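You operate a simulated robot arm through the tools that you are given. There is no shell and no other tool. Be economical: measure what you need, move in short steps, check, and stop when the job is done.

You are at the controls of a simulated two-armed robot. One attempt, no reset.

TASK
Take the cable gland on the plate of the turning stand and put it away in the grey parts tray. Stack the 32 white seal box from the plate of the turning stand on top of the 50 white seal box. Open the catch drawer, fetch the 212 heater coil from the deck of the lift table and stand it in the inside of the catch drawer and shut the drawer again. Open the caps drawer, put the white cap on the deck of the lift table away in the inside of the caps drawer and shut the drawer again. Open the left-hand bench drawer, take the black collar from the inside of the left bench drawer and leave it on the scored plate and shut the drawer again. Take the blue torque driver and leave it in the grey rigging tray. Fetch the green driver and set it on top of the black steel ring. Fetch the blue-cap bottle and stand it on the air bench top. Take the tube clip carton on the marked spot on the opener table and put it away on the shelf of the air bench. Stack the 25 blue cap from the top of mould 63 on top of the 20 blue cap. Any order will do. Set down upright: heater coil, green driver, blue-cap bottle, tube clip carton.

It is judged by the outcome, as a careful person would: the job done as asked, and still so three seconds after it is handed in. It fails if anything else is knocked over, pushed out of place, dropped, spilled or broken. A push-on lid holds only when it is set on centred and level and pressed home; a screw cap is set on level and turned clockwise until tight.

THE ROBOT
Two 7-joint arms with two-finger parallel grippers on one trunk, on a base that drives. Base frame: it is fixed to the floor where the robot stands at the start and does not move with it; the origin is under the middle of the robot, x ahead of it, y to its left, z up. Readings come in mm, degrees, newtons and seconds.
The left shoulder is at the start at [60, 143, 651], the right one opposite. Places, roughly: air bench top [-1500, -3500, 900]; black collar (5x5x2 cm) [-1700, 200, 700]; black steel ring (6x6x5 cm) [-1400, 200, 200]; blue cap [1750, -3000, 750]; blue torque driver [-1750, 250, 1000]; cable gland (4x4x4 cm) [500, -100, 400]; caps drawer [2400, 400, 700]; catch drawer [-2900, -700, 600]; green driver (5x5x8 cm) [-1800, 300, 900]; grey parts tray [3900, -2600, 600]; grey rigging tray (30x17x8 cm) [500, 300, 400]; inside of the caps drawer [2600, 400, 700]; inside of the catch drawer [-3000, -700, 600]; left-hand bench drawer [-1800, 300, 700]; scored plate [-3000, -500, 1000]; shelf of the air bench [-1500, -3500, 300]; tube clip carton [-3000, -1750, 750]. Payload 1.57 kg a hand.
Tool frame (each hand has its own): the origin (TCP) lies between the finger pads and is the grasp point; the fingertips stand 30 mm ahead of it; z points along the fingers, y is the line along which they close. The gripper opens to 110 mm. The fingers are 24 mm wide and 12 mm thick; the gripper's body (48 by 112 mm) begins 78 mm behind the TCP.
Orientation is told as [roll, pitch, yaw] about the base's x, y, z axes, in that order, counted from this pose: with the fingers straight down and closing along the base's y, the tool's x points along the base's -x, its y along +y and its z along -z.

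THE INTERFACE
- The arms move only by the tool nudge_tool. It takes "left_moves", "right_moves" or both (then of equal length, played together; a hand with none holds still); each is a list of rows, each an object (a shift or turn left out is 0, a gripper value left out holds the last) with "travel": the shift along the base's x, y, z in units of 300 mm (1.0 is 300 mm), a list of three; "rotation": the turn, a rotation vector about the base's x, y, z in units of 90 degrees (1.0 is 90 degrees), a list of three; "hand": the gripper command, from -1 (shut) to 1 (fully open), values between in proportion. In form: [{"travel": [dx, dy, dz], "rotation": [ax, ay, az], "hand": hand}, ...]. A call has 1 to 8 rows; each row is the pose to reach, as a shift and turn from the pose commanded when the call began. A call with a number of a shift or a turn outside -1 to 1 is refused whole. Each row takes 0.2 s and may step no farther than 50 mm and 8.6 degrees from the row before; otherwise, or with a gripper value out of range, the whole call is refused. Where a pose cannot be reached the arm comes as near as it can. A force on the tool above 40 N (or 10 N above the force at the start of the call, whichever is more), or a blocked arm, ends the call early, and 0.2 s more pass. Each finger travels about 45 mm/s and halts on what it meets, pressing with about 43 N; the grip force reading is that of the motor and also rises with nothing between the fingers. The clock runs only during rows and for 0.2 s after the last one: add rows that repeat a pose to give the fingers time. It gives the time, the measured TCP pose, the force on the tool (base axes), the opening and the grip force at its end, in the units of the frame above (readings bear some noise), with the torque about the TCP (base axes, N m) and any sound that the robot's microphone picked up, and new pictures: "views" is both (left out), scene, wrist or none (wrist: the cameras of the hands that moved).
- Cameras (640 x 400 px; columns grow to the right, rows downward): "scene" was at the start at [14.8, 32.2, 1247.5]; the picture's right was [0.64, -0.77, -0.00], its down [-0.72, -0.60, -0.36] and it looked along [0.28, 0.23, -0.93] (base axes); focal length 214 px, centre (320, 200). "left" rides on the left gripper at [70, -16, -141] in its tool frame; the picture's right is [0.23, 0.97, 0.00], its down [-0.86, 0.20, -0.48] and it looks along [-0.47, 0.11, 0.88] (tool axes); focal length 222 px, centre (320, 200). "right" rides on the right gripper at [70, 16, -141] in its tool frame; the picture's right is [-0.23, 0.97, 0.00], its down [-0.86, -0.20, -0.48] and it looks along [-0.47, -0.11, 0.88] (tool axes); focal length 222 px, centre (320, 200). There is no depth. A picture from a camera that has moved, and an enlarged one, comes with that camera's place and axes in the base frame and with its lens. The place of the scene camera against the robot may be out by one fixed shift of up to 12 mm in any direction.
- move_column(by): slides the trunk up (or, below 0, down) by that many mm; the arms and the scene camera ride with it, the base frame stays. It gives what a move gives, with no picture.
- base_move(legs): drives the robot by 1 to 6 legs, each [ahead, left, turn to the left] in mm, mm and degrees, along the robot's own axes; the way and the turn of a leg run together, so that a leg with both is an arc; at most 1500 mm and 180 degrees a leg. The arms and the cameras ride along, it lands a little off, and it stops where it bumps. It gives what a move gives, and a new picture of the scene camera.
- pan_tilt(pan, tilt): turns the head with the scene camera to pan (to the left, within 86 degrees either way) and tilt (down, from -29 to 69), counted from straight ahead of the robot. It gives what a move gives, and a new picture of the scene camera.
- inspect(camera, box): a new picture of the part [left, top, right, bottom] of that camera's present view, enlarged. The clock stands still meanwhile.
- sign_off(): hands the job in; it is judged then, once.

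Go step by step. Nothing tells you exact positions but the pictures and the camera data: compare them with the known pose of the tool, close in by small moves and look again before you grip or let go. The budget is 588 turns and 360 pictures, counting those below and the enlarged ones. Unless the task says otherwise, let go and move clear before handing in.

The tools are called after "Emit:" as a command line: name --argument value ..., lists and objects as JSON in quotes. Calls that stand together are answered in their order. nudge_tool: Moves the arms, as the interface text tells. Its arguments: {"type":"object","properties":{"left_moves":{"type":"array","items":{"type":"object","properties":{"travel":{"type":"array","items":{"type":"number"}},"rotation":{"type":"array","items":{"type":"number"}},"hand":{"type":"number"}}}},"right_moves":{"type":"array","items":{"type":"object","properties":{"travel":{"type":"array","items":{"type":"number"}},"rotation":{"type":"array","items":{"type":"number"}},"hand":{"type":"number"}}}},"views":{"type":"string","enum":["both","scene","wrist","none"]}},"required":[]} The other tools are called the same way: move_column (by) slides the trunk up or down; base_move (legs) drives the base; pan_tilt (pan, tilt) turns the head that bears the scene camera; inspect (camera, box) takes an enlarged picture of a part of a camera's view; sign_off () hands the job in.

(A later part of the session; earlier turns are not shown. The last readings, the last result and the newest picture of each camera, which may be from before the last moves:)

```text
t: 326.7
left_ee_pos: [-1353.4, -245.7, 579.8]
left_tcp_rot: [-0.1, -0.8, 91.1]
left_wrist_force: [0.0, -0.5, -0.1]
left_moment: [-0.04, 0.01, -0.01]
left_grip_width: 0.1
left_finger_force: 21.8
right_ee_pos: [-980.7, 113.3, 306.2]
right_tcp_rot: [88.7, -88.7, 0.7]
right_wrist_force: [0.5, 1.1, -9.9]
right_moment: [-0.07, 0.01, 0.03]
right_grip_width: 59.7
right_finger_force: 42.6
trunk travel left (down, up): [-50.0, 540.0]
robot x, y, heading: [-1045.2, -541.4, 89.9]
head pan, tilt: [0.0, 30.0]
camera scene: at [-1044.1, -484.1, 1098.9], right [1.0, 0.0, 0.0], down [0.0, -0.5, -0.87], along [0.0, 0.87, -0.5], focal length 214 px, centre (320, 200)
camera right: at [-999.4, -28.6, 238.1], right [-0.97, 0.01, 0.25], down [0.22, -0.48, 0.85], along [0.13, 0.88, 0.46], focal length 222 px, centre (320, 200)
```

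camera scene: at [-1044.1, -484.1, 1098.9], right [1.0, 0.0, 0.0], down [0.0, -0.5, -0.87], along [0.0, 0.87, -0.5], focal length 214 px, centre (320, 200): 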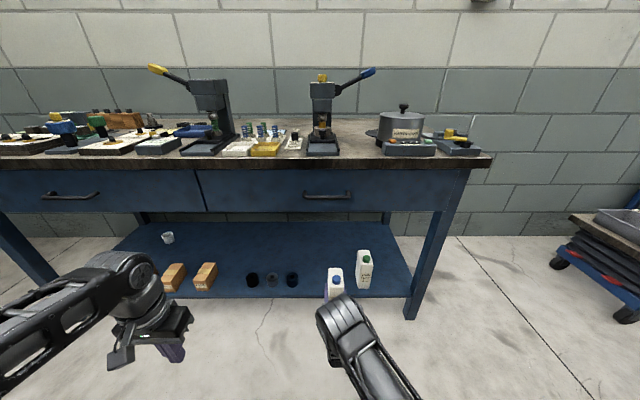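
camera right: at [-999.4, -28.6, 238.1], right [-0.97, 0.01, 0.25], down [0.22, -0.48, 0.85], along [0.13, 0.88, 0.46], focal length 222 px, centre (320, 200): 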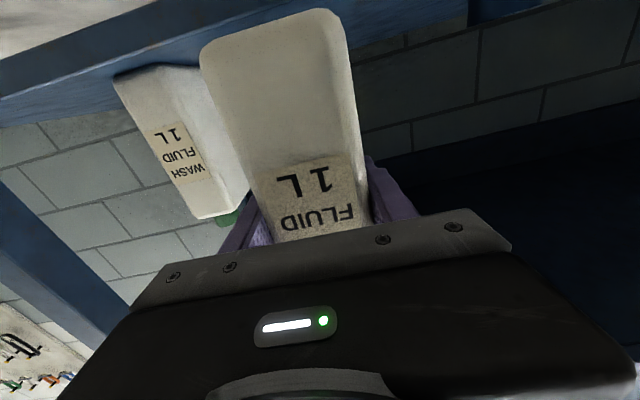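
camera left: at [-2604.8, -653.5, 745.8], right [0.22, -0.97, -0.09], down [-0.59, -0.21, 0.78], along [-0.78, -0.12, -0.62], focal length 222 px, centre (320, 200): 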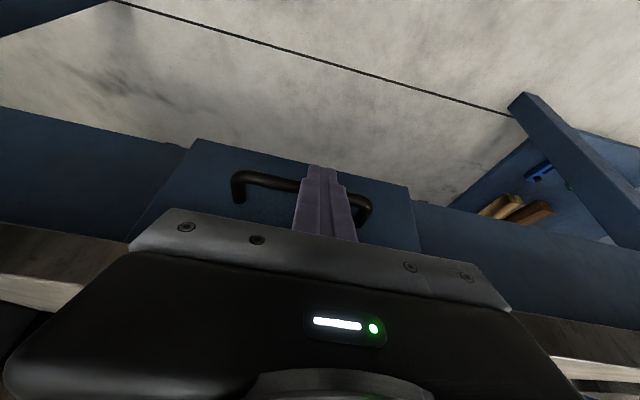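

Bottle held. Retract, raise the trunk, and go look for the air bench.

Emit:
nudge_tool --right_moves '[{"travel": [0, -0.15, 0.04]}, {"travel": [0, -0.3, 0.1]}, {"travel": [0.04, -0.45, 0.16]}, {"travel": [0.08, -0.6, 0.24]}, {"travel": [0.1, -0.7, 0.32]}]' --views "none"

Emit:
move_column --by 250

Emit:
base_move --legs '[[-300, -350, 0], [0, 0, -180]]'

Emit:
pan_tilt --pan -15 --tilt 20

```text
refused: row 4 steps farther than a row can; nothing moved
```

```text
t: 329.3
left_ee_pos: [-1355.7, -245.9, 829.6]
left_tcp_rot: [-0.2, -0.8, 91.1]
left_wrist_force: [-0.5, -0.2, -1.1]
left_moment: [0.0, 0.0, 0.03]
left_grip_width: 0.1
left_finger_force: 21.6
right_ee_pos: [-980.6, 113.8, 556.0]
right_tcp_rot: [85.1, -88.7, 4.5]
right_wrist_force: [0.6, 0.6, -10.6]
right_moment: [-0.05, -0.01, 0.01]
right_grip_width: 59.9
right_finger_force: 43.5
trunk travel left (down, up): [-300.0, 290.0]
robot x, y, heading: [-1043.0, -543.5, 89.8]
head pan, tilt: [0.0, 30.0]
```

```text
t: 339.4
left_ee_pos: [-388.9, -1136.7, 830.4]
left_tcp_rot: [0.0, -0.8, -88.5]
left_wrist_force: [-0.6, 0.0, -0.4]
left_moment: [0.01, -0.02, 0.0]
left_grip_width: 0.0
left_finger_force: 21.7
right_ee_pos: [-761.3, -1498.9, 554.6]
right_tcp_rot: [85.7, -88.8, -175.8]
right_wrist_force: [0.7, -0.3, -10.7]
right_moment: [0.05, -0.03, -0.01]
right_grip_width: 60.2
right_finger_force: 42.4
trunk travel left (down, up): [-300.0, 290.0]
robot x, y, heading: [-699.2, -843.4, -89.8]
head pan, tilt: [0.0, 30.0]
camera scene: at [-698.6, -908.2, 1348.9], right [-1.0, 0.0, 0.0], down [0.0, 0.5, -0.87], along [0.0, -0.87, -0.5], focal length 214 px, centre (320, 200)
```

scene: 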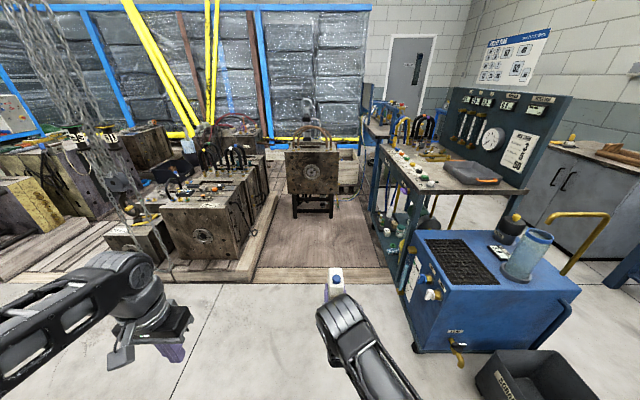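

```text
t: 340.2
left_ee_pos: [-388.2, -1137.2, 830.6]
left_tcp_rot: [-0.1, -0.8, -88.4]
left_wrist_force: [-0.3, 0.1, -0.1]
left_moment: [0.0, -0.02, 0.01]
left_grip_width: 0.1
left_finger_force: 21.2
right_ee_pos: [-761.8, -1498.5, 555.6]
right_tcp_rot: [82.7, -88.6, -173.1]
right_wrist_force: [1.4, 0.2, -10.5]
right_moment: [0.09, -0.01, 0.0]
right_grip_width: 59.7
right_finger_force: 43.0
trunk travel left (down, up): [-300.0, 290.0]
robot x, y, heading: [-702.3, -843.6, -89.9]
head pan, tilt: [-15.0, 20.0]
camera scene: at [-722.6, -907.8, 1364.9], right [-0.97, 0.25, 0.0], down [0.09, 0.33, -0.94], along [-0.24, -0.91, -0.34], focal length 214 px, centre (320, 200)
```

scene: 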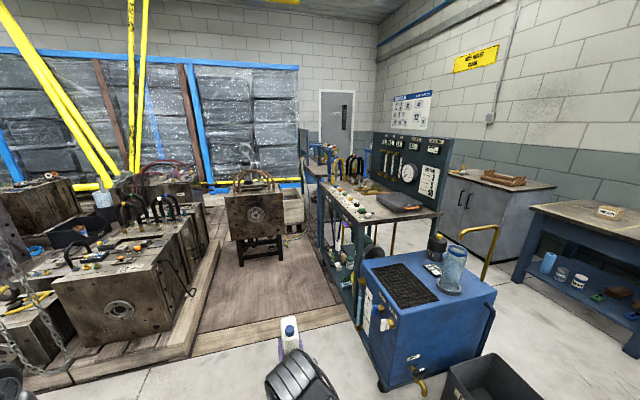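

Emit:
inspect --camera "scene" --box '[260, 110, 460, 270]'

```text
2.50 times, centred on (360, 190) of scene
camera zoom: at [-722.6, -907.8, 1364.9], right [-0.97, 0.25, 0.0], down [0.09, 0.33, -0.94], along [-0.24, -0.91, -0.34], focal length 536 px, centre (220, 225)
```

zoom: 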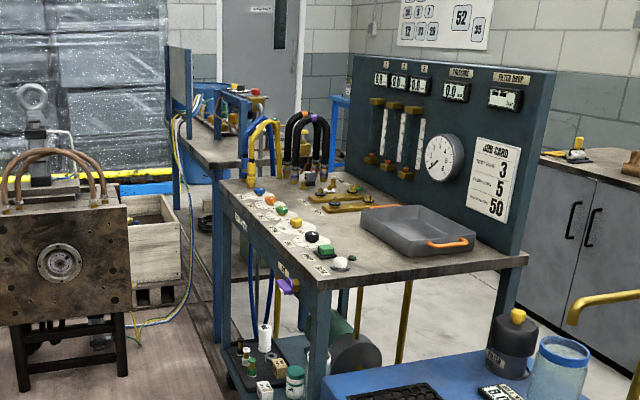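

Emit:
nudge_tool --right_moves '[{"travel": [0, 0.14, 0.04]}, {"travel": [-0.02, 0.27, 0.1]}, {"travel": [-0.05, 0.4, 0.16]}, {"travel": [-0.08, 0.52, 0.24]}, {"travel": [-0.1, 0.64, 0.32]}, {"travel": [-0.12, 0.74, 0.4]}]' --views "none"

Emit:
base_move --legs '[[-200, 0, 0], [0, -1400, 0], [0, -150, 0]]'

```text
t: 341.8
left_ee_pos: [-389.0, -1136.3, 830.7]
left_tcp_rot: [0.0, -0.8, -88.5]
left_wrist_force: [-0.5, 0.3, -0.1]
left_moment: [-0.02, -0.04, -0.01]
left_grip_width: 0.0
left_finger_force: 21.4
right_ee_pos: [-793.2, -1307.1, 687.7]
right_tcp_rot: [149.2, -84.7, 119.4]
right_wrist_force: [-0.2, 0.2, -10.7]
right_moment: [0.1, 0.02, 0.03]
right_grip_width: 59.8
right_finger_force: 42.8
right hand out of reach, approached as far as the arm can: row 6
trunk travel left (down, up): [-300.0, 290.0]
robot x, y, heading: [-699.8, -840.4, -89.9]
head pan, tilt: [-15.0, 20.0]
stopped in row 6 (right hand): the arm was blocked; the commanded pose is now the measured one
```

```text
t: 351.0
left_ee_pos: [-1957.4, -950.7, 829.7]
left_tcp_rot: [-0.1, -0.8, -87.8]
left_wrist_force: [0.2, -0.5, -0.7]
left_moment: [-0.02, 0.01, 0.02]
left_grip_width: 0.2
left_finger_force: 21.0
right_ee_pos: [-2360.6, -1124.4, 688.7]
right_tcp_rot: [150.0, -84.5, 119.3]
right_wrist_force: [0.1, -1.3, -10.3]
right_moment: [0.06, 0.0, 0.03]
right_grip_width: 60.0
right_finger_force: 43.0
trunk travel left (down, up): [-300.0, 290.0]
robot x, y, heading: [-2270.2, -662.1, -89.0]
head pan, tilt: [-15.0, 20.0]
camera scene: at [-2293.4, -724.4, 1365.0], right [-0.97, 0.24, 0.0], down [0.08, 0.33, -0.94], along [-0.23, -0.91, -0.34], focal length 214 px, centre (320, 200)
```

scene: 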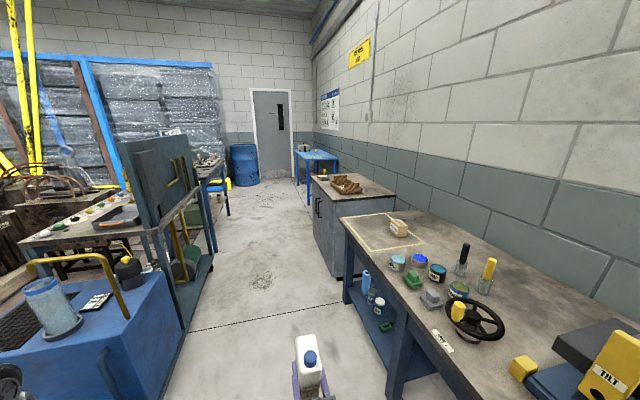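

Emit:
base_move --legs '[[0, 0, -1], [700, 0, 0], [700, 0, 0]]'

Emit:
pan_tilt --pan 30 --tilt 25

```text
t: 358.6
left_ee_pos: [-1969.9, -2351.3, 830.9]
left_tcp_rot: [-0.1, -0.8, -89.1]
left_wrist_force: [0.1, 0.0, -0.6]
left_moment: [0.03, 0.03, -0.02]
left_grip_width: 0.1
left_finger_force: 21.2
right_ee_pos: [-2376.1, -2514.9, 688.8]
right_tcp_rot: [150.0, -84.6, 118.0]
right_wrist_force: [0.2, -0.9, -11.6]
right_moment: [0.03, -0.04, -0.03]
right_grip_width: 59.9
right_finger_force: 42.8
trunk travel left (down, up): [-300.0, 290.0]
robot x, y, heading: [-2277.9, -2052.0, -90.7]
head pan, tilt: [-15.0, 20.0]
camera scene: at [-2300.1, -2117.7, 1365.0], right [-0.96, 0.27, 0.0], down [0.09, 0.33, -0.94], along [-0.25, -0.91, -0.34], focal length 214 px, centre (320, 200)
```

scene: 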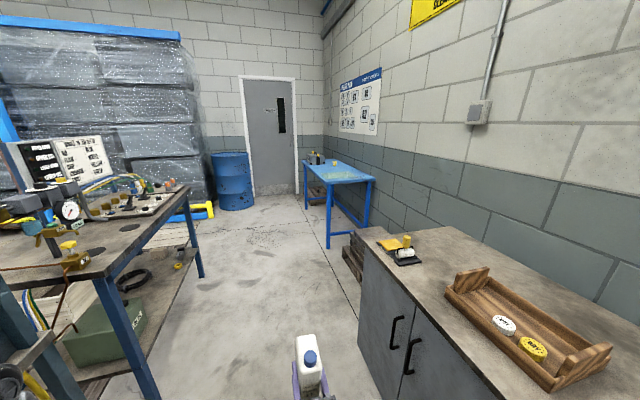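

```text
t: 359.7
left_ee_pos: [-1969.4, -2352.4, 830.5]
left_tcp_rot: [-0.1, -0.9, -89.0]
left_wrist_force: [-0.4, 0.6, 0.0]
left_moment: [-0.05, -0.01, 0.02]
left_grip_width: 0.0
left_finger_force: 20.8
right_ee_pos: [-2375.9, -2516.7, 688.1]
right_tcp_rot: [150.0, -84.5, 118.1]
right_wrist_force: [-0.4, -0.2, -10.2]
right_moment: [0.07, -0.03, 0.02]
right_grip_width: 60.1
right_finger_force: 43.1
trunk travel left (down, up): [-300.0, 290.0]
robot x, y, heading: [-2276.0, -2054.8, -90.5]
head pan, tilt: [30.0, 25.0]
camera scene: at [-2229.9, -2108.1, 1356.9], right [-0.87, -0.49, 0.0], down [-0.21, 0.37, -0.91], along [0.45, -0.79, -0.42], focal length 214 px, centre (320, 200)
```

scene: 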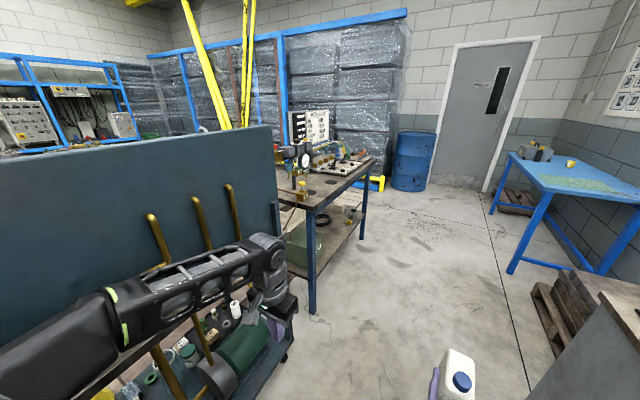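

Emit:
base_move --legs '[[800, 0, 0], [550, 0, 0], [0, 0, 90]]'

Emit:
pan_tilt --pan 0 --tilt 35

```text
t: 370.6
left_ee_pos: [-1988.3, -3093.1, 830.3]
left_tcp_rot: [-0.2, -0.7, 0.8]
left_wrist_force: [-0.5, 0.4, -0.7]
left_moment: [-0.03, -0.01, 0.0]
left_grip_width: 0.3
left_finger_force: 21.1
right_ee_pos: [-1823.1, -3500.3, 690.3]
right_tcp_rot: [150.1, -84.5, -152.0]
right_wrist_force: [1.0, -0.7, -10.7]
right_moment: [-0.02, 0.09, 0.01]
right_grip_width: 59.4
right_finger_force: 43.2
trunk travel left (down, up): [-300.0, 290.0]
robot x, y, heading: [-2288.4, -3403.3, -0.2]
head pan, tilt: [30.0, 25.0]
camera scene: at [-2233.0, -3359.0, 1356.9], right [0.49, -0.87, 0.0], down [-0.37, -0.21, -0.91], along [0.79, 0.45, -0.42], focal length 214 px, centre (320, 200)
```

scene: 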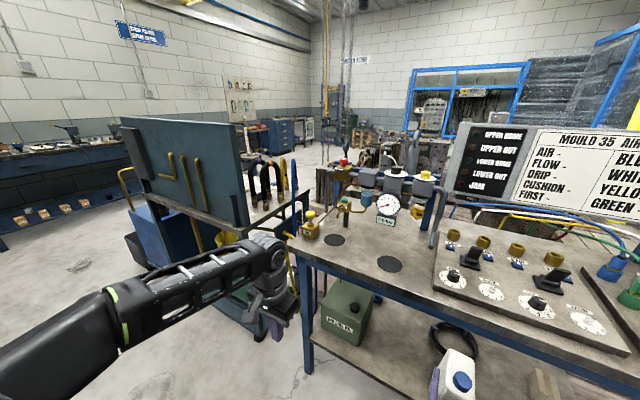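

```text
t: 371.5
left_ee_pos: [-1988.1, -3093.6, 830.8]
left_tcp_rot: [-0.2, -0.9, 0.9]
left_wrist_force: [0.4, -0.1, -0.2]
left_moment: [0.01, 0.01, 0.0]
left_grip_width: 0.0
left_finger_force: 21.2
right_ee_pos: [-1822.0, -3500.8, 687.9]
right_tcp_rot: [149.8, -84.6, -151.9]
right_wrist_force: [0.1, 0.2, -10.0]
right_moment: [0.01, 0.09, -0.02]
right_grip_width: 60.1
right_finger_force: 42.6
trunk travel left (down, up): [-300.0, 290.0]
robot x, y, heading: [-2284.5, -3399.2, -0.3]
head pan, tilt: [0.0, 35.0]
camera scene: at [-2225.1, -3405.0, 1341.1], right [-0.01, -1.0, 0.0], down [-0.57, 0.0, -0.82], along [0.82, -0.01, -0.57], focal length 214 px, centre (320, 200)
```

scene: 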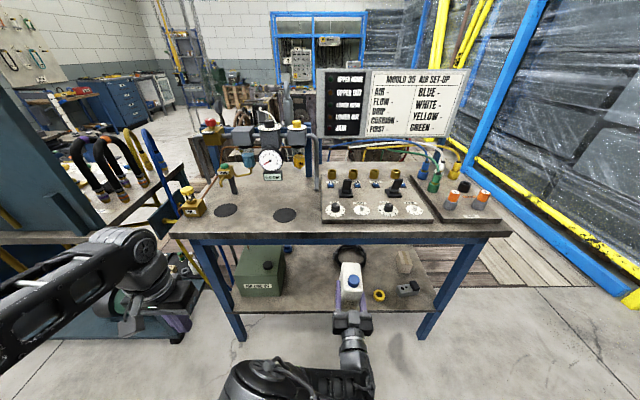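

This is the air bench. I'll back off, raise, and shift so the bottle goes between the two dark pads near the front edge.

Emit:
base_move --legs '[[-130, 0, 0], [0, 280, 0]]'

Emit:
move_column --by 270

Emit:
nudge_tool --right_moves '[{"travel": [0, 0, 0.1]}, {"travel": [0.02, 0, 0.2]}, {"travel": [0.05, 0, 0.28]}]' --views "both"

```text
t: 374.4
left_ee_pos: [-2114.9, -2814.7, 830.3]
left_tcp_rot: [-0.1, -0.8, 0.6]
left_wrist_force: [-0.1, -0.2, -0.4]
left_moment: [0.03, 0.0, 0.03]
left_grip_width: 0.0
left_finger_force: 20.9
right_ee_pos: [-1949.9, -3222.7, 687.8]
right_tcp_rot: [149.9, -84.7, -152.1]
right_wrist_force: [0.2, 0.1, -9.6]
right_moment: [-0.01, 0.07, -0.01]
right_grip_width: 59.9
right_finger_force: 43.4
trunk travel left (down, up): [-300.0, 290.0]
robot x, y, heading: [-2411.8, -3124.1, -0.4]
head pan, tilt: [0.0, 35.0]
camera scene: at [-2352.2, -3126.3, 1341.1], right [-0.01, -1.0, 0.0], down [-0.57, 0.01, -0.82], along [0.82, -0.01, -0.57], focal length 214 px, centre (320, 200)
```

scene: 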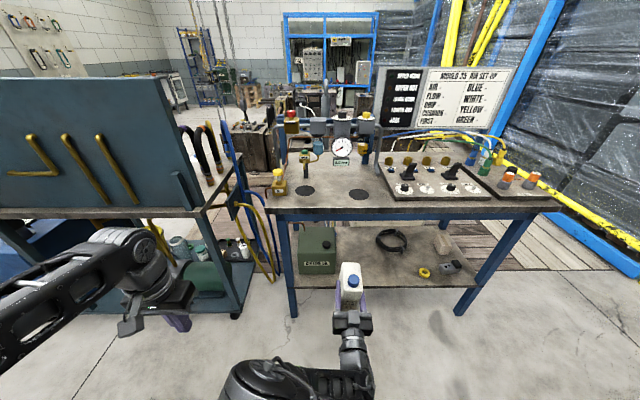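

```text
t: 377.1
left_ee_pos: [-2114.2, -2816.5, 1100.1]
left_tcp_rot: [-0.1, -0.8, 0.7]
left_wrist_force: [-0.3, 0.1, -0.1]
left_moment: [0.02, 0.01, -0.02]
left_grip_width: 0.0
left_finger_force: 21.0
right_ee_pos: [-1949.9, -3222.2, 957.3]
right_tcp_rot: [149.7, -84.6, -151.8]
right_wrist_force: [0.3, 0.2, -10.7]
right_moment: [0.03, 0.07, -0.05]
right_grip_width: 59.8
right_finger_force: 43.2
trunk travel left (down, up): [-570.0, 20.0]
robot x, y, heading: [-2415.4, -3120.2, -0.6]
head pan, tilt: [0.0, 35.0]
```

```text
t: 377.9
left_ee_pos: [-2114.5, -2815.1, 1099.8]
left_tcp_rot: [-0.1, -0.7, 0.8]
left_wrist_force: [-1.1, 0.1, -1.2]
left_moment: [0.01, 0.01, 0.01]
left_grip_width: 0.0
left_finger_force: 21.8
right_ee_pos: [-1916.5, -3210.9, 1031.5]
right_tcp_rot: [150.4, -84.7, -152.5]
right_wrist_force: [0.7, -0.3, -10.2]
right_moment: [-0.01, 0.07, 0.0]
right_grip_width: 60.1
right_finger_force: 43.2
right hand out of reach, approached as far as the arm can: row 1, 2, 3
trunk travel left (down, up): [-570.0, 20.0]
robot x, y, heading: [-2414.4, -3123.5, -0.6]
head pan, tilt: [0.0, 35.0]
camera scene: at [-2352.2, -3126.7, 1611.1], right [-0.01, -1.0, 0.0], down [-0.57, 0.01, -0.82], along [0.82, -0.01, -0.57], focal length 214 px, centre (320, 200)
camera right: at [-2051.1, -3186.3, 951.9], right [0.02, 0.96, 0.27], down [-0.56, -0.22, 0.8], along [0.83, -0.16, 0.53], focal length 222 px, centre (320, 200)
```

scene: 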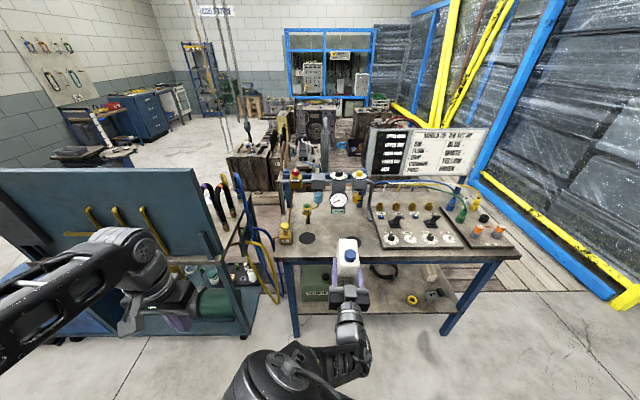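
right: 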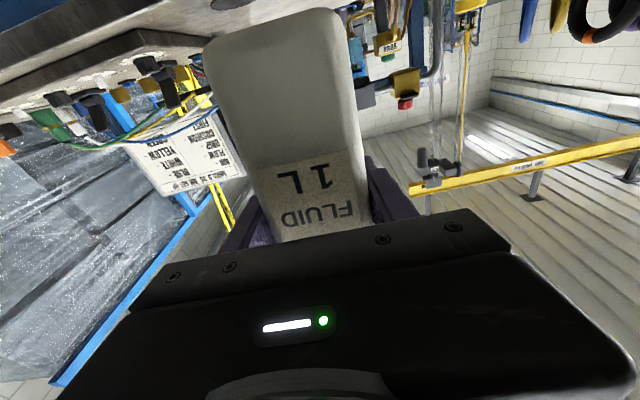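

Emit:
inspect --camera "scene" --box '[260, 160, 420, 310]'

```text
2.67 times, centred on (340, 235) of scene
camera zoom: at [-2352.2, -3126.7, 1611.1], right [-0.01, -1.0, 0.0], down [-0.57, 0.01, -0.82], along [0.82, -0.01, -0.57], focal length 572 px, centre (267, 107)
```

zoom: 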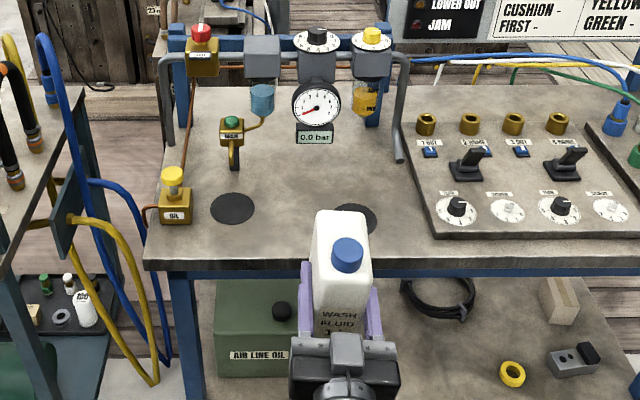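

Emit:
base_move --legs '[[130, 0, 0.6]]'

Emit:
nudge_tool --right_moves '[{"travel": [0.1, 0.03, 0], "rotation": [0, 0.03, 0.01]}, {"travel": [0.2, 0.06, 0], "rotation": [0, 0.054, 0.02]}, {"travel": [0.3, 0.09, 0], "rotation": [0, 0.054, 0.02]}]' --views "both"

Emit:
inspect --camera "scene" --box '[240, 180, 400, 310]'

```text
t: 379.2
left_ee_pos: [-1987.1, -2811.8, 1099.4]
left_tcp_rot: [-0.1, -0.7, 1.3]
left_wrist_force: [-0.3, -0.1, 0.8]
left_moment: [-0.01, 0.02, 0.01]
left_grip_width: 0.1
left_finger_force: 21.5
right_ee_pos: [-1784.8, -3206.6, 1030.6]
right_tcp_rot: [149.8, -84.7, -151.4]
right_wrist_force: [1.2, -0.3, -10.7]
right_moment: [0.0, 0.04, 0.02]
right_grip_width: 60.1
right_finger_force: 43.5
trunk travel left (down, up): [-570.0, 20.0]
robot x, y, heading: [-2284.3, -3125.5, -0.2]
head pan, tilt: [0.0, 35.0]
camera scene: at [-2220.2, -3126.4, 1611.0], right [0.0, -1.0, 0.0], down [-0.58, 0.0, -0.82], along [0.82, 0.0, -0.58], focal length 214 px, centre (320, 200)
```

scene: 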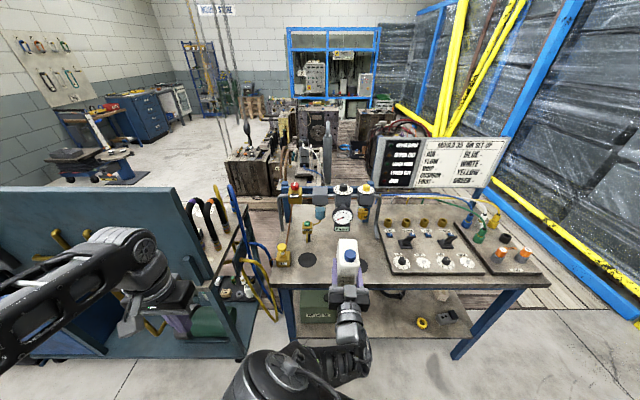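

```text
t: 380.0
left_ee_pos: [-1985.9, -2812.8, 1101.2]
left_tcp_rot: [-0.1, -0.7, 1.3]
left_wrist_force: [0.7, 0.3, -0.3]
left_moment: [-0.02, 0.05, 0.0]
left_grip_width: 0.0
left_finger_force: 21.4
right_ee_pos: [-1694.9, -3179.2, 1030.2]
right_tcp_rot: [83.9, -87.5, -83.8]
right_wrist_force: [0.5, 0.6, -9.3]
right_moment: [-0.01, 0.07, 0.0]
right_grip_width: 59.8
right_finger_force: 43.1
trunk travel left (down, up): [-570.0, 20.0]
robot x, y, heading: [-2283.2, -3120.0, 0.1]
head pan, tilt: [0.0, 35.0]
camera scene: at [-2220.7, -3126.4, 1611.0], right [0.0, -1.0, 0.0], down [-0.57, 0.0, -0.82], along [0.82, 0.0, -0.57], focal length 214 px, centre (320, 200)
camera right: at [-1836.4, -3160.7, 962.7], right [0.0, 0.96, 0.27], down [-0.47, -0.24, 0.85], along [0.88, -0.13, 0.46], focal length 222 px, centre (320, 200)
```

scene: 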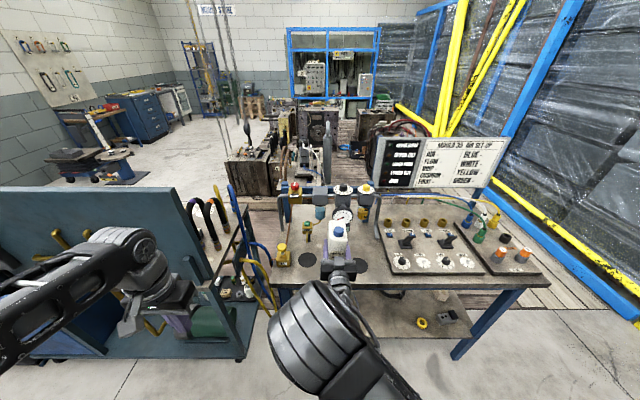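
right: 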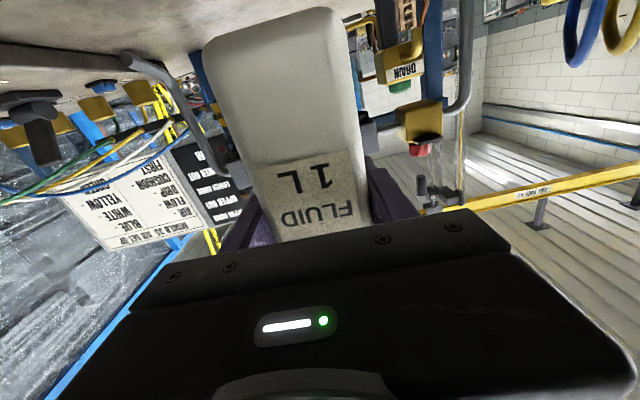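

```text
3.08 times, centred on (320, 245) of scene
camera zoom: at [-2220.7, -3126.4, 1611.0], right [0.0, -1.0, 0.0], down [-0.57, 0.0, -0.82], along [0.82, 0.0, -0.57], focal length 660 px, centre (320, 62)
```

zoom: 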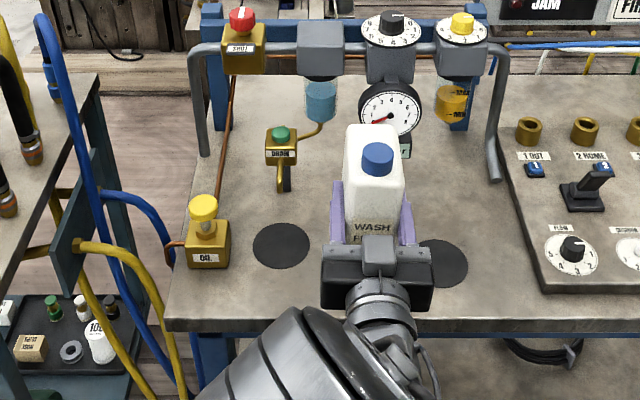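

Emit:
nudge_tool --right_moves '[{"travel": [0.07, 0, -0.03]}, {"travel": [0.07, 0, -0.06]}, {"travel": [0.07, 0, -0.09]}]' --views "none"

Emit:
nudge_tool --right_moves '[{"travel": [0, 0, -0.02]}, {"travel": [0, 0, -0.04]}, {"travel": [0, 0, -0.06]}]' --views "none"

Emit:
inspect --camera "scene" --box '[280, 200, 400, 310]'

```text
t: 380.8
left_ee_pos: [-1987.4, -2813.9, 1100.1]
left_tcp_rot: [-0.1, -0.9, 1.4]
left_wrist_force: [0.1, -0.2, -0.6]
left_moment: [-0.01, -0.02, -0.01]
left_grip_width: 0.1
left_finger_force: 21.5
right_ee_pos: [-1675.2, -3178.5, 1004.8]
right_tcp_rot: [86.3, -87.3, -86.2]
right_wrist_force: [0.5, -0.8, -10.5]
right_moment: [-0.02, 0.06, -0.03]
right_grip_width: 59.9
right_finger_force: 43.0
trunk travel left (down, up): [-570.0, 20.0]
robot x, y, heading: [-2282.1, -3126.3, -0.1]
head pan, tilt: [0.0, 35.0]
```

```text
t: 381.6
left_ee_pos: [-1987.9, -2812.9, 1100.0]
left_tcp_rot: [0.0, -0.8, 1.3]
left_wrist_force: [-1.1, 0.8, -0.5]
left_moment: [0.0, 0.0, 0.0]
left_grip_width: 0.0
left_finger_force: 21.1
right_ee_pos: [-1675.8, -3179.1, 985.4]
right_tcp_rot: [86.6, -87.3, -86.4]
right_wrist_force: [-0.3, 0.6, -9.4]
right_moment: [-0.01, 0.08, 0.02]
right_grip_width: 59.9
right_finger_force: 43.6
trunk travel left (down, up): [-570.0, 20.0]
robot x, y, heading: [-2283.1, -3123.4, -0.3]
head pan, tilt: [0.0, 35.0]
```

```text
3.64 times, centred on (340, 255) of scene
camera zoom: at [-2221.7, -3126.5, 1611.1], right [0.0, -1.0, 0.0], down [-0.57, 0.0, -0.82], along [0.82, 0.0, -0.57], focal length 780 px, centre (247, 0)
```

zoom: 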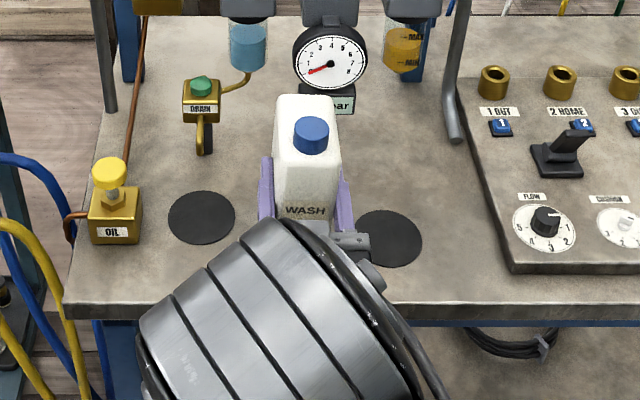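

Emit:
nudge_tool --right_moves '[{"travel": [0, 0, -0.02]}, {"travel": [0, 0, -0.04]}, {"travel": [0, 0, -0.06]}]' --views "none"

Emit:
nudge_tool --right_moves '[{"travel": [0, 0, -0.015]}, {"travel": [0, 0, -0.03]}]' --views "none"

```text
t: 382.4
left_ee_pos: [-1987.1, -2812.2, 1100.6]
left_tcp_rot: [-0.1, -0.8, 1.3]
left_wrist_force: [0.1, -0.4, -0.9]
left_moment: [0.03, -0.04, 0.01]
left_grip_width: 0.0
left_finger_force: 21.4
right_ee_pos: [-1675.2, -3179.5, 967.1]
right_tcp_rot: [87.1, -87.3, -87.1]
right_wrist_force: [0.2, -0.1, -9.5]
right_moment: [0.01, 0.12, -0.03]
right_grip_width: 60.1
right_finger_force: 43.6
trunk travel left (down, up): [-570.0, 20.0]
robot x, y, heading: [-2282.2, -3121.9, 0.1]
head pan, tilt: [0.0, 35.0]
```

```text
t: 383.0
left_ee_pos: [-1987.1, -2812.8, 1099.6]
left_tcp_rot: [-0.2, -0.8, 1.3]
left_wrist_force: [0.3, -0.1, 0.2]
left_moment: [0.01, -0.01, 0.02]
left_grip_width: 0.0
left_finger_force: 20.8
right_ee_pos: [-1676.0, -3178.1, 959.5]
right_tcp_rot: [87.5, -87.4, -87.3]
right_wrist_force: [-0.8, -0.1, -10.2]
right_moment: [0.01, 0.06, -0.03]
right_grip_width: 59.7
right_finger_force: 42.7
trunk travel left (down, up): [-570.0, 20.0]
robot x, y, heading: [-2284.1, -3123.9, -0.0]
head pan, tilt: [0.0, 35.0]
```

Emit:
nudge_tool --right_moves '[{"travel": [0, 0, -0.015]}, {"travel": [0, 0, -0.03]}]' --views "none"

Emit:
nudge_tool --right_moves '[{"travel": [0, 0, -0.015]}, {"travel": [0, 0, -0.03]}]' --views "wrist"

```text
t: 383.6
left_ee_pos: [-1990.0, -2812.7, 1101.1]
left_tcp_rot: [-0.1, -0.9, 1.2]
left_wrist_force: [0.3, 0.2, -0.5]
left_moment: [0.01, -0.01, -0.02]
left_grip_width: 0.0
left_finger_force: 21.2
right_ee_pos: [-1675.8, -3179.5, 954.4]
right_tcp_rot: [102.7, -87.2, -102.6]
right_wrist_force: [-1.2, -2.5, 20.7]
right_moment: [-0.99, 1.49, 0.03]
right_grip_width: 59.8
right_finger_force: 42.8
trunk travel left (down, up): [-570.0, 20.0]
robot x, y, heading: [-2285.7, -3126.0, -0.2]
head pan, tilt: [0.0, 35.0]
```

```text
t: 384.1
left_ee_pos: [-1987.7, -2812.8, 1100.5]
left_tcp_rot: [0.0, -0.9, 1.2]
left_wrist_force: [-0.4, 1.2, -0.3]
left_moment: [0.02, -0.03, 0.05]
left_grip_width: 0.0
left_finger_force: 21.8
right_ee_pos: [-1673.0, -3177.7, 953.3]
right_tcp_rot: [114.8, -86.9, -114.6]
right_wrist_force: [-3.1, -0.6, 13.8]
right_moment: [-0.66, 0.67, -0.08]
right_grip_width: 60.5
right_finger_force: 43.1
trunk travel left (down, up): [-570.0, 20.0]
robot x, y, heading: [-2284.3, -3124.7, 0.2]
head pan, tilt: [0.0, 35.0]
stopped in row 2 (right hand): the force on the tool passed its limit (the readings are from after the stop); the commanded pose is now the measured one
camera right: at [-1813.3, -3158.7, 882.6], right [-0.01, 0.96, 0.28], down [-0.5, -0.24, 0.83], along [0.87, -0.13, 0.48], focal length 222 px, centre (320, 200)
```

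right: 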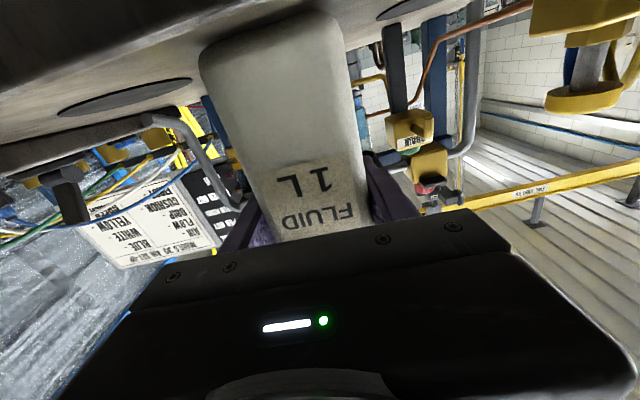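

Emit:
nudge_tool --right_moves '[{"travel": [0, 0, 0.004], "rotation": [0, 0.015, 0]}, {"travel": [0, 0, 0.004], "rotation": [0, 0.015, 0]}, {"travel": [0, 0, 0.004], "rotation": [0, 0.015, 0], "hand": 0.3}, {"travel": [0, 0, 0.004], "rotation": [0, 0.015, 0], "hand": 0.6}, {"travel": [0, 0, 0.004], "rotation": [0, 0.015, 0], "hand": 0.6}, {"travel": [0, 0, 0.004], "rotation": [0, 0.015, 0], "hand": 0.6}]' --views "wrist"

Emit:
nudge_tool --right_moves '[{"travel": [-0.12, 0, 0]}, {"travel": [-0.24, 0, 0]}, {"travel": [-0.36, 0, 0]}, {"travel": [-0.48, 0, 0.02]}]' --views "scene"

Emit:
inspect --camera "scene" --box '[260, 190, 400, 310]'

```text
t: 385.5
left_ee_pos: [-1989.1, -2812.4, 1100.6]
left_tcp_rot: [-0.1, -0.7, 1.3]
left_wrist_force: [0.3, 0.0, 0.5]
left_moment: [0.02, 0.01, 0.0]
left_grip_width: 0.1
left_finger_force: 21.2
right_ee_pos: [-1674.5, -3177.1, 952.0]
right_tcp_rot: [81.3, -87.1, -81.1]
right_wrist_force: [0.5, 0.5, 0.4]
right_moment: [0.0, 0.03, 0.01]
right_grip_width: 87.9
right_finger_force: 0.1
trunk travel left (down, up): [-570.0, 20.0]
robot x, y, heading: [-2284.2, -3123.4, 0.3]
head pan, tilt: [0.0, 35.0]
camera right: at [-1815.1, -3158.8, 885.4], right [0.0, 0.96, 0.28], down [-0.47, -0.24, 0.85], along [0.88, -0.13, 0.45], focal length 222 px, centre (320, 200)
```

right: 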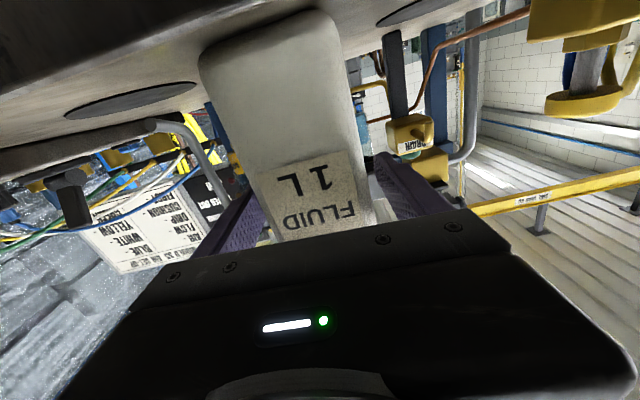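

```text
t: 386.5
left_ee_pos: [-1989.7, -2812.5, 1100.7]
left_tcp_rot: [-0.1, -0.9, 1.4]
left_wrist_force: [-0.8, 1.1, -0.2]
left_moment: [0.0, -0.02, 0.02]
left_grip_width: 0.0
left_finger_force: 21.2
right_ee_pos: [-1818.5, -3178.0, 959.4]
right_tcp_rot: [83.2, -87.2, -83.1]
right_wrist_force: [-0.7, 0.5, 0.3]
right_moment: [0.02, 0.01, 0.01]
right_grip_width: 87.8
right_finger_force: 0.1
trunk travel left (down, up): [-570.0, 20.0]
robot x, y, heading: [-2281.2, -3120.8, -0.1]
head pan, tilt: [0.0, 35.0]
camera scene: at [-2224.0, -3126.4, 1611.2], right [0.0, -1.0, 0.0], down [-0.57, 0.0, -0.82], along [0.82, 0.0, -0.57], focal length 214 px, centre (320, 200)
```

scene: 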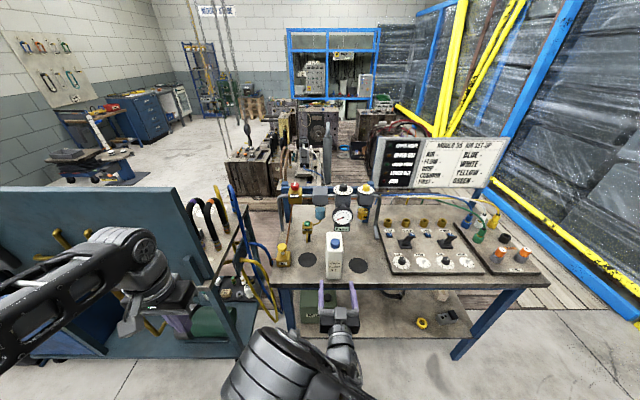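

```text
3.33 times, centred on (330, 250) of scene
camera zoom: at [-2224.0, -3126.4, 1611.2], right [0.0, -1.0, 0.0], down [-0.57, 0.0, -0.82], along [0.82, 0.0, -0.57], focal length 715 px, centre (287, 33)
```

zoom: 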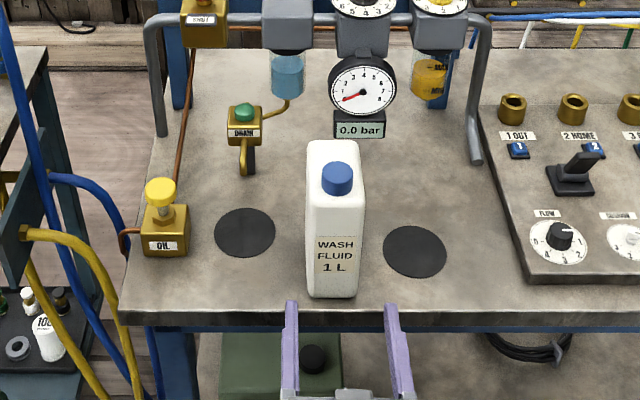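

Bottle stands on the air bench. Now reorient the right hand, turn and go for the tube clip carton.

Emit:
nudge_tool --right_moves '[{"travel": [-0.1, 0, 0.02], "rotation": [0, 0.09, 0], "hand": 0.3}, {"travel": [-0.15, 0, 0.06], "rotation": [0, 0.18, 0]}, {"travel": [-0.2, 0, 0.1], "rotation": [0, 0.27, 0]}, {"travel": [-0.2, -0.03, 0.15], "rotation": [0, 0.36, 0]}, {"travel": [-0.2, -0.06, 0.2], "rotation": [0, 0.45, 0]}, {"travel": [-0.2, -0.1, 0.25], "rotation": [0, 0.54, 0]}, {"travel": [-0.2, -0.15, 0.3], "rotation": [0, 0.63, 0]}, {"travel": [-0.2, -0.2, 0.35], "rotation": [0, 0.72, 0]}]' --views "none"

Emit:
nudge_tool --right_moves '[{"travel": [0, -0.06, 0.02], "rotation": [0, 0.09, 0]}, {"travel": [0, -0.12, 0.04], "rotation": [0, 0.18, 0]}, {"travel": [0, -0.2, 0.06], "rotation": [0, 0.27, 0]}]' --views "none"

Emit:
base_move --legs '[[40, 0, 180], [0, -1300, 0]]'

Emit:
pan_tilt --pan 0 --tilt 45

```text
t: 388.3
left_ee_pos: [-1988.3, -2812.6, 1100.5]
left_tcp_rot: [-0.2, -0.7, 1.3]
left_wrist_force: [0.2, -0.1, 0.0]
left_moment: [0.0, 0.05, 0.02]
left_grip_width: 0.1
left_finger_force: 21.1
right_ee_pos: [-1876.9, -3238.0, 1062.4]
right_tcp_rot: [1.5, -24.6, -3.1]
right_wrist_force: [0.6, 0.1, 0.6]
right_moment: [0.02, 0.01, 0.03]
right_grip_width: 71.4
right_finger_force: 0.1
right hand out of reach, approached as far as the arm can: row 1, 2, 3, 4, 5, 6
trunk travel left (down, up): [-570.0, 20.0]
robot x, y, heading: [-2281.9, -3125.6, -0.2]
head pan, tilt: [0.0, 35.0]
```

```text
t: 389.1
left_ee_pos: [-1987.5, -2813.1, 1099.8]
left_tcp_rot: [-0.1, -0.9, 1.4]
left_wrist_force: [0.5, 0.0, 0.3]
left_moment: [0.0, 0.04, 0.02]
left_grip_width: 0.0
left_finger_force: 21.4
right_ee_pos: [-1877.3, -3298.2, 1082.0]
right_tcp_rot: [0.3, -0.3, -2.7]
right_wrist_force: [0.0, 0.1, 0.3]
right_moment: [0.01, 0.0, 0.01]
right_grip_width: 71.4
right_finger_force: 0.1
trunk travel left (down, up): [-570.0, 20.0]
robot x, y, heading: [-2284.6, -3123.5, 0.1]
head pan, tilt: [0.0, 35.0]
```

```text
t: 402.9
left_ee_pos: [-2565.7, -2112.6, 1100.9]
left_tcp_rot: [-0.1, -0.7, -179.7]
left_wrist_force: [-0.3, -0.3, -0.5]
left_moment: [-0.03, -0.04, -0.04]
left_grip_width: 0.1
left_finger_force: 21.1
right_ee_pos: [-2666.9, -1626.0, 1082.8]
right_tcp_rot: [0.2, -0.5, 176.1]
right_wrist_force: [0.2, -0.3, -0.3]
right_moment: [-0.03, -0.01, -0.02]
right_grip_width: 71.5
right_finger_force: 0.0
trunk travel left (down, up): [-570.0, 20.0]
robot x, y, heading: [-2265.4, -1806.5, 178.9]
head pan, tilt: [0.0, 35.0]
camera scene: at [-2321.6, -1809.9, 1611.2], right [0.02, 1.0, 0.0], down [0.57, -0.01, -0.82], along [-0.82, 0.01, -0.57], focal length 214 px, centre (320, 200)
```

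scene: 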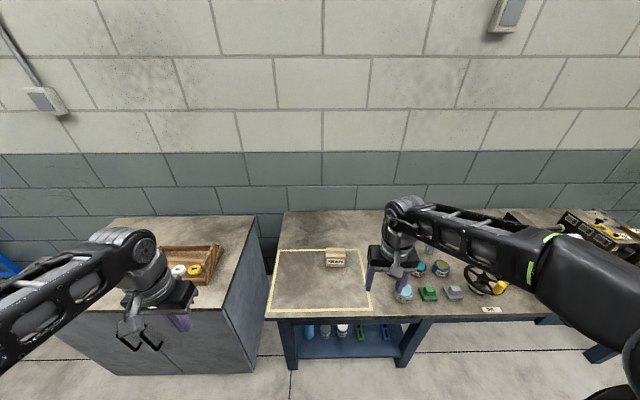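

```text
t: 403.6
left_ee_pos: [-2565.2, -2112.5, 1099.6]
left_tcp_rot: [-0.1, -0.7, -179.6]
left_wrist_force: [0.4, -0.6, -0.5]
left_moment: [0.02, 0.0, -0.02]
left_grip_width: 0.2
left_finger_force: 21.0
right_ee_pos: [-2666.7, -1627.0, 1083.1]
right_tcp_rot: [0.2, -0.4, 176.1]
right_wrist_force: [-0.3, -0.1, 0.2]
right_moment: [-0.01, 0.01, -0.02]
right_grip_width: 71.3
right_finger_force: 0.1
trunk travel left (down, up): [-570.0, 20.0]
robot x, y, heading: [-2263.7, -1808.2, 179.1]
head pan, tilt: [0.0, 45.0]
camera scene: at [-2314.8, -1810.5, 1596.4], right [0.02, 1.0, 0.0], down [0.71, -0.01, -0.71], along [-0.71, 0.01, -0.71], focal length 214 px, centre (320, 200)
```

scene: 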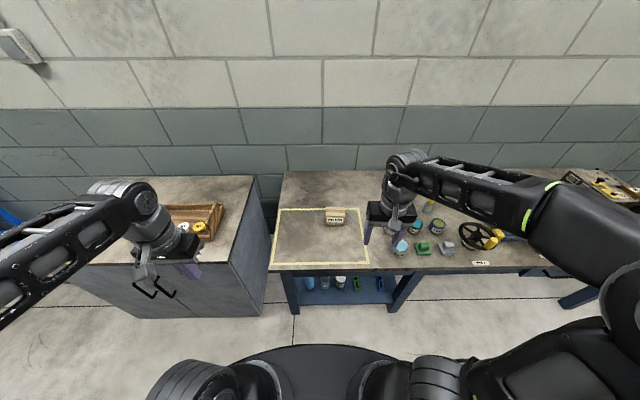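

Emit:
inspect --camera "scene" --box '[290, 190, 390, 270]'

Emit:
inspect --camera "right" --box '[0, 0, 640, 400]'

```text
5.00 times, centred on (340, 230) of scene
camera zoom: at [-2314.8, -1810.5, 1596.4], right [0.02, 1.0, 0.0], down [0.71, -0.01, -0.71], along [-0.71, 0.01, -0.71], focal length 1072 px, centre (220, 50)
```

zoom: 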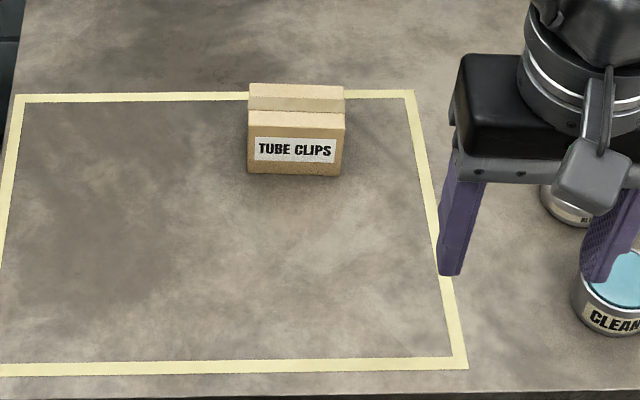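

```text
1.00 times, centred on (320, 200) of right
camera zoom: at [-2597.6, -1647.1, 1223.7], right [-0.29, -0.96, 0.01], down [-0.84, 0.26, 0.48], along [-0.46, 0.14, -0.87], focal length 222 px, centre (320, 200)
```

zoom: 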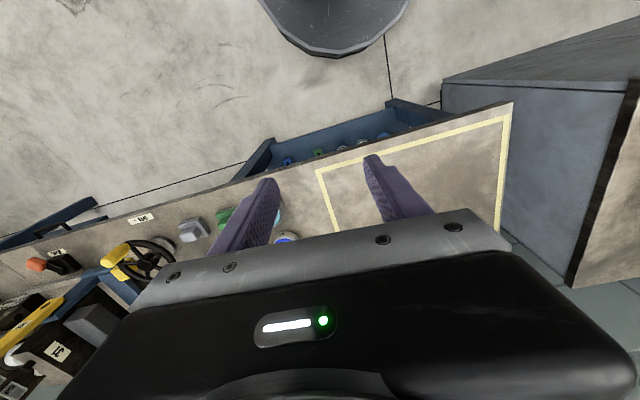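

Emit:
nudge_tool --left_moves '[{"travel": [0.05, 0.1, 0]}, {"travel": [0.1, 0.22, 0]}, {"travel": [0.12, 0.35, 0]}, {"travel": [0.12, 0.4, 0]}, {"travel": [0.12, 0.4, 0]}, {"travel": [0.12, 0.4, 0]}, {"travel": [0.12, 0.4, 0]}, {"travel": [0.12, 0.4, 0]}]' --right_moves '[{"rotation": [0, 0, -0.09]}, {"rotation": [0, 0, -0.18]}, {"rotation": [0, 0, -0.27]}, {"rotation": [0, 0, -0.36]}, {"rotation": [0, 0, -0.45]}, {"rotation": [0, 0, -0.54]}, {"rotation": [0, 0, -0.63]}, {"rotation": [0, 0, -0.72]}]' --views "none"

Emit:
nudge_tool --right_moves '[{"rotation": [0, 0, -0.08], "hand": 0.6}, {"rotation": [0, 0, -0.16], "hand": 0.6}, {"rotation": [0, 0, -0.235], "hand": 0.6}]' --views "none"

Emit:
base_move --legs '[[120, 0, 1]]'

Emit:
move_column --by -120

```text
t: 405.4
left_ee_pos: [-2528.6, -1993.0, 1101.1]
left_tcp_rot: [-0.2, -0.7, -179.7]
left_wrist_force: [0.0, 0.3, 0.8]
left_moment: [0.02, -0.02, 0.04]
left_grip_width: 0.1
left_finger_force: 21.5
right_ee_pos: [-2666.2, -1625.5, 1081.2]
right_tcp_rot: [0.2, -0.5, 111.1]
right_wrist_force: [-0.4, -0.6, 0.5]
right_moment: [0.02, -0.01, 0.05]
right_grip_width: 71.5
right_finger_force: 0.2
trunk travel left (down, up): [-570.0, 20.0]
robot x, y, heading: [-2267.5, -1808.4, 178.7]
head pan, tilt: [0.0, 45.0]
```

```text
t: 406.2
left_ee_pos: [-2528.5, -1993.3, 1100.8]
left_tcp_rot: [-0.1, -0.8, -179.7]
left_wrist_force: [-0.1, 0.0, 0.1]
left_moment: [0.04, -0.02, -0.02]
left_grip_width: 0.1
left_finger_force: 21.6
right_ee_pos: [-2668.4, -1626.8, 1082.2]
right_tcp_rot: [0.1, -0.4, 90.1]
right_wrist_force: [0.3, 0.4, 0.2]
right_moment: [0.05, 0.02, 0.03]
right_grip_width: 87.9
right_finger_force: 0.1
trunk travel left (down, up): [-570.0, 20.0]
robot x, y, heading: [-2261.8, -1811.0, 179.1]
head pan, tilt: [0.0, 45.0]
```

```text
t: 407.4
left_ee_pos: [-2646.6, -1996.8, 1100.2]
left_tcp_rot: [0.0, -0.7, -178.7]
left_wrist_force: [-0.9, 0.0, -0.7]
left_moment: [0.0, -0.06, -0.02]
left_grip_width: 0.0
left_finger_force: 21.4
right_ee_pos: [-2792.3, -1631.7, 1079.9]
right_tcp_rot: [0.2, -0.5, 91.1]
right_wrist_force: [0.1, 0.7, -0.2]
right_moment: [0.0, -0.04, 0.02]
right_grip_width: 88.2
right_finger_force: 0.2
trunk travel left (down, up): [-570.0, 20.0]
robot x, y, heading: [-2383.3, -1805.2, 180.3]
head pan, tilt: [0.0, 45.0]
camera scene: at [-2436.9, -1810.3, 1596.3], right [0.0, 1.0, 0.0], down [0.71, 0.0, -0.71], along [-0.71, 0.0, -0.71], focal length 214 px, centre (320, 200)
```

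scene: 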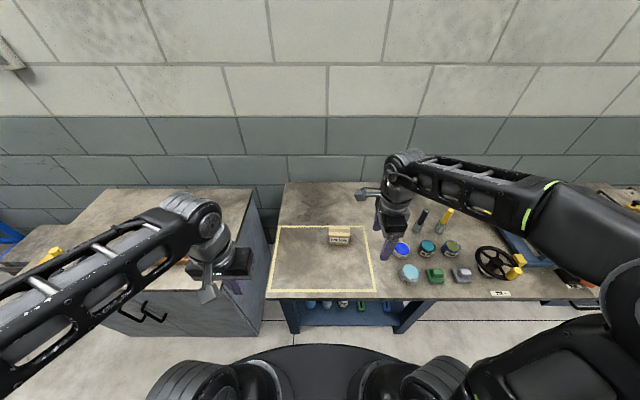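

```text
t: 408.9
left_ee_pos: [-2644.9, -1996.0, 979.8]
left_tcp_rot: [0.0, -0.8, -178.7]
left_wrist_force: [0.8, 0.4, 0.2]
left_moment: [0.04, 0.04, -0.01]
left_grip_width: 0.1
left_finger_force: 20.9
right_ee_pos: [-2790.9, -1631.8, 961.3]
right_tcp_rot: [0.2, -0.6, 91.2]
right_wrist_force: [0.3, 0.5, 0.3]
right_moment: [0.01, -0.01, -0.02]
right_grip_width: 87.9
right_finger_force: 0.1
trunk travel left (down, up): [-450.0, 140.0]
robot x, y, heading: [-2383.4, -1807.9, 180.2]
head pan, tilt: [0.0, 45.0]
```

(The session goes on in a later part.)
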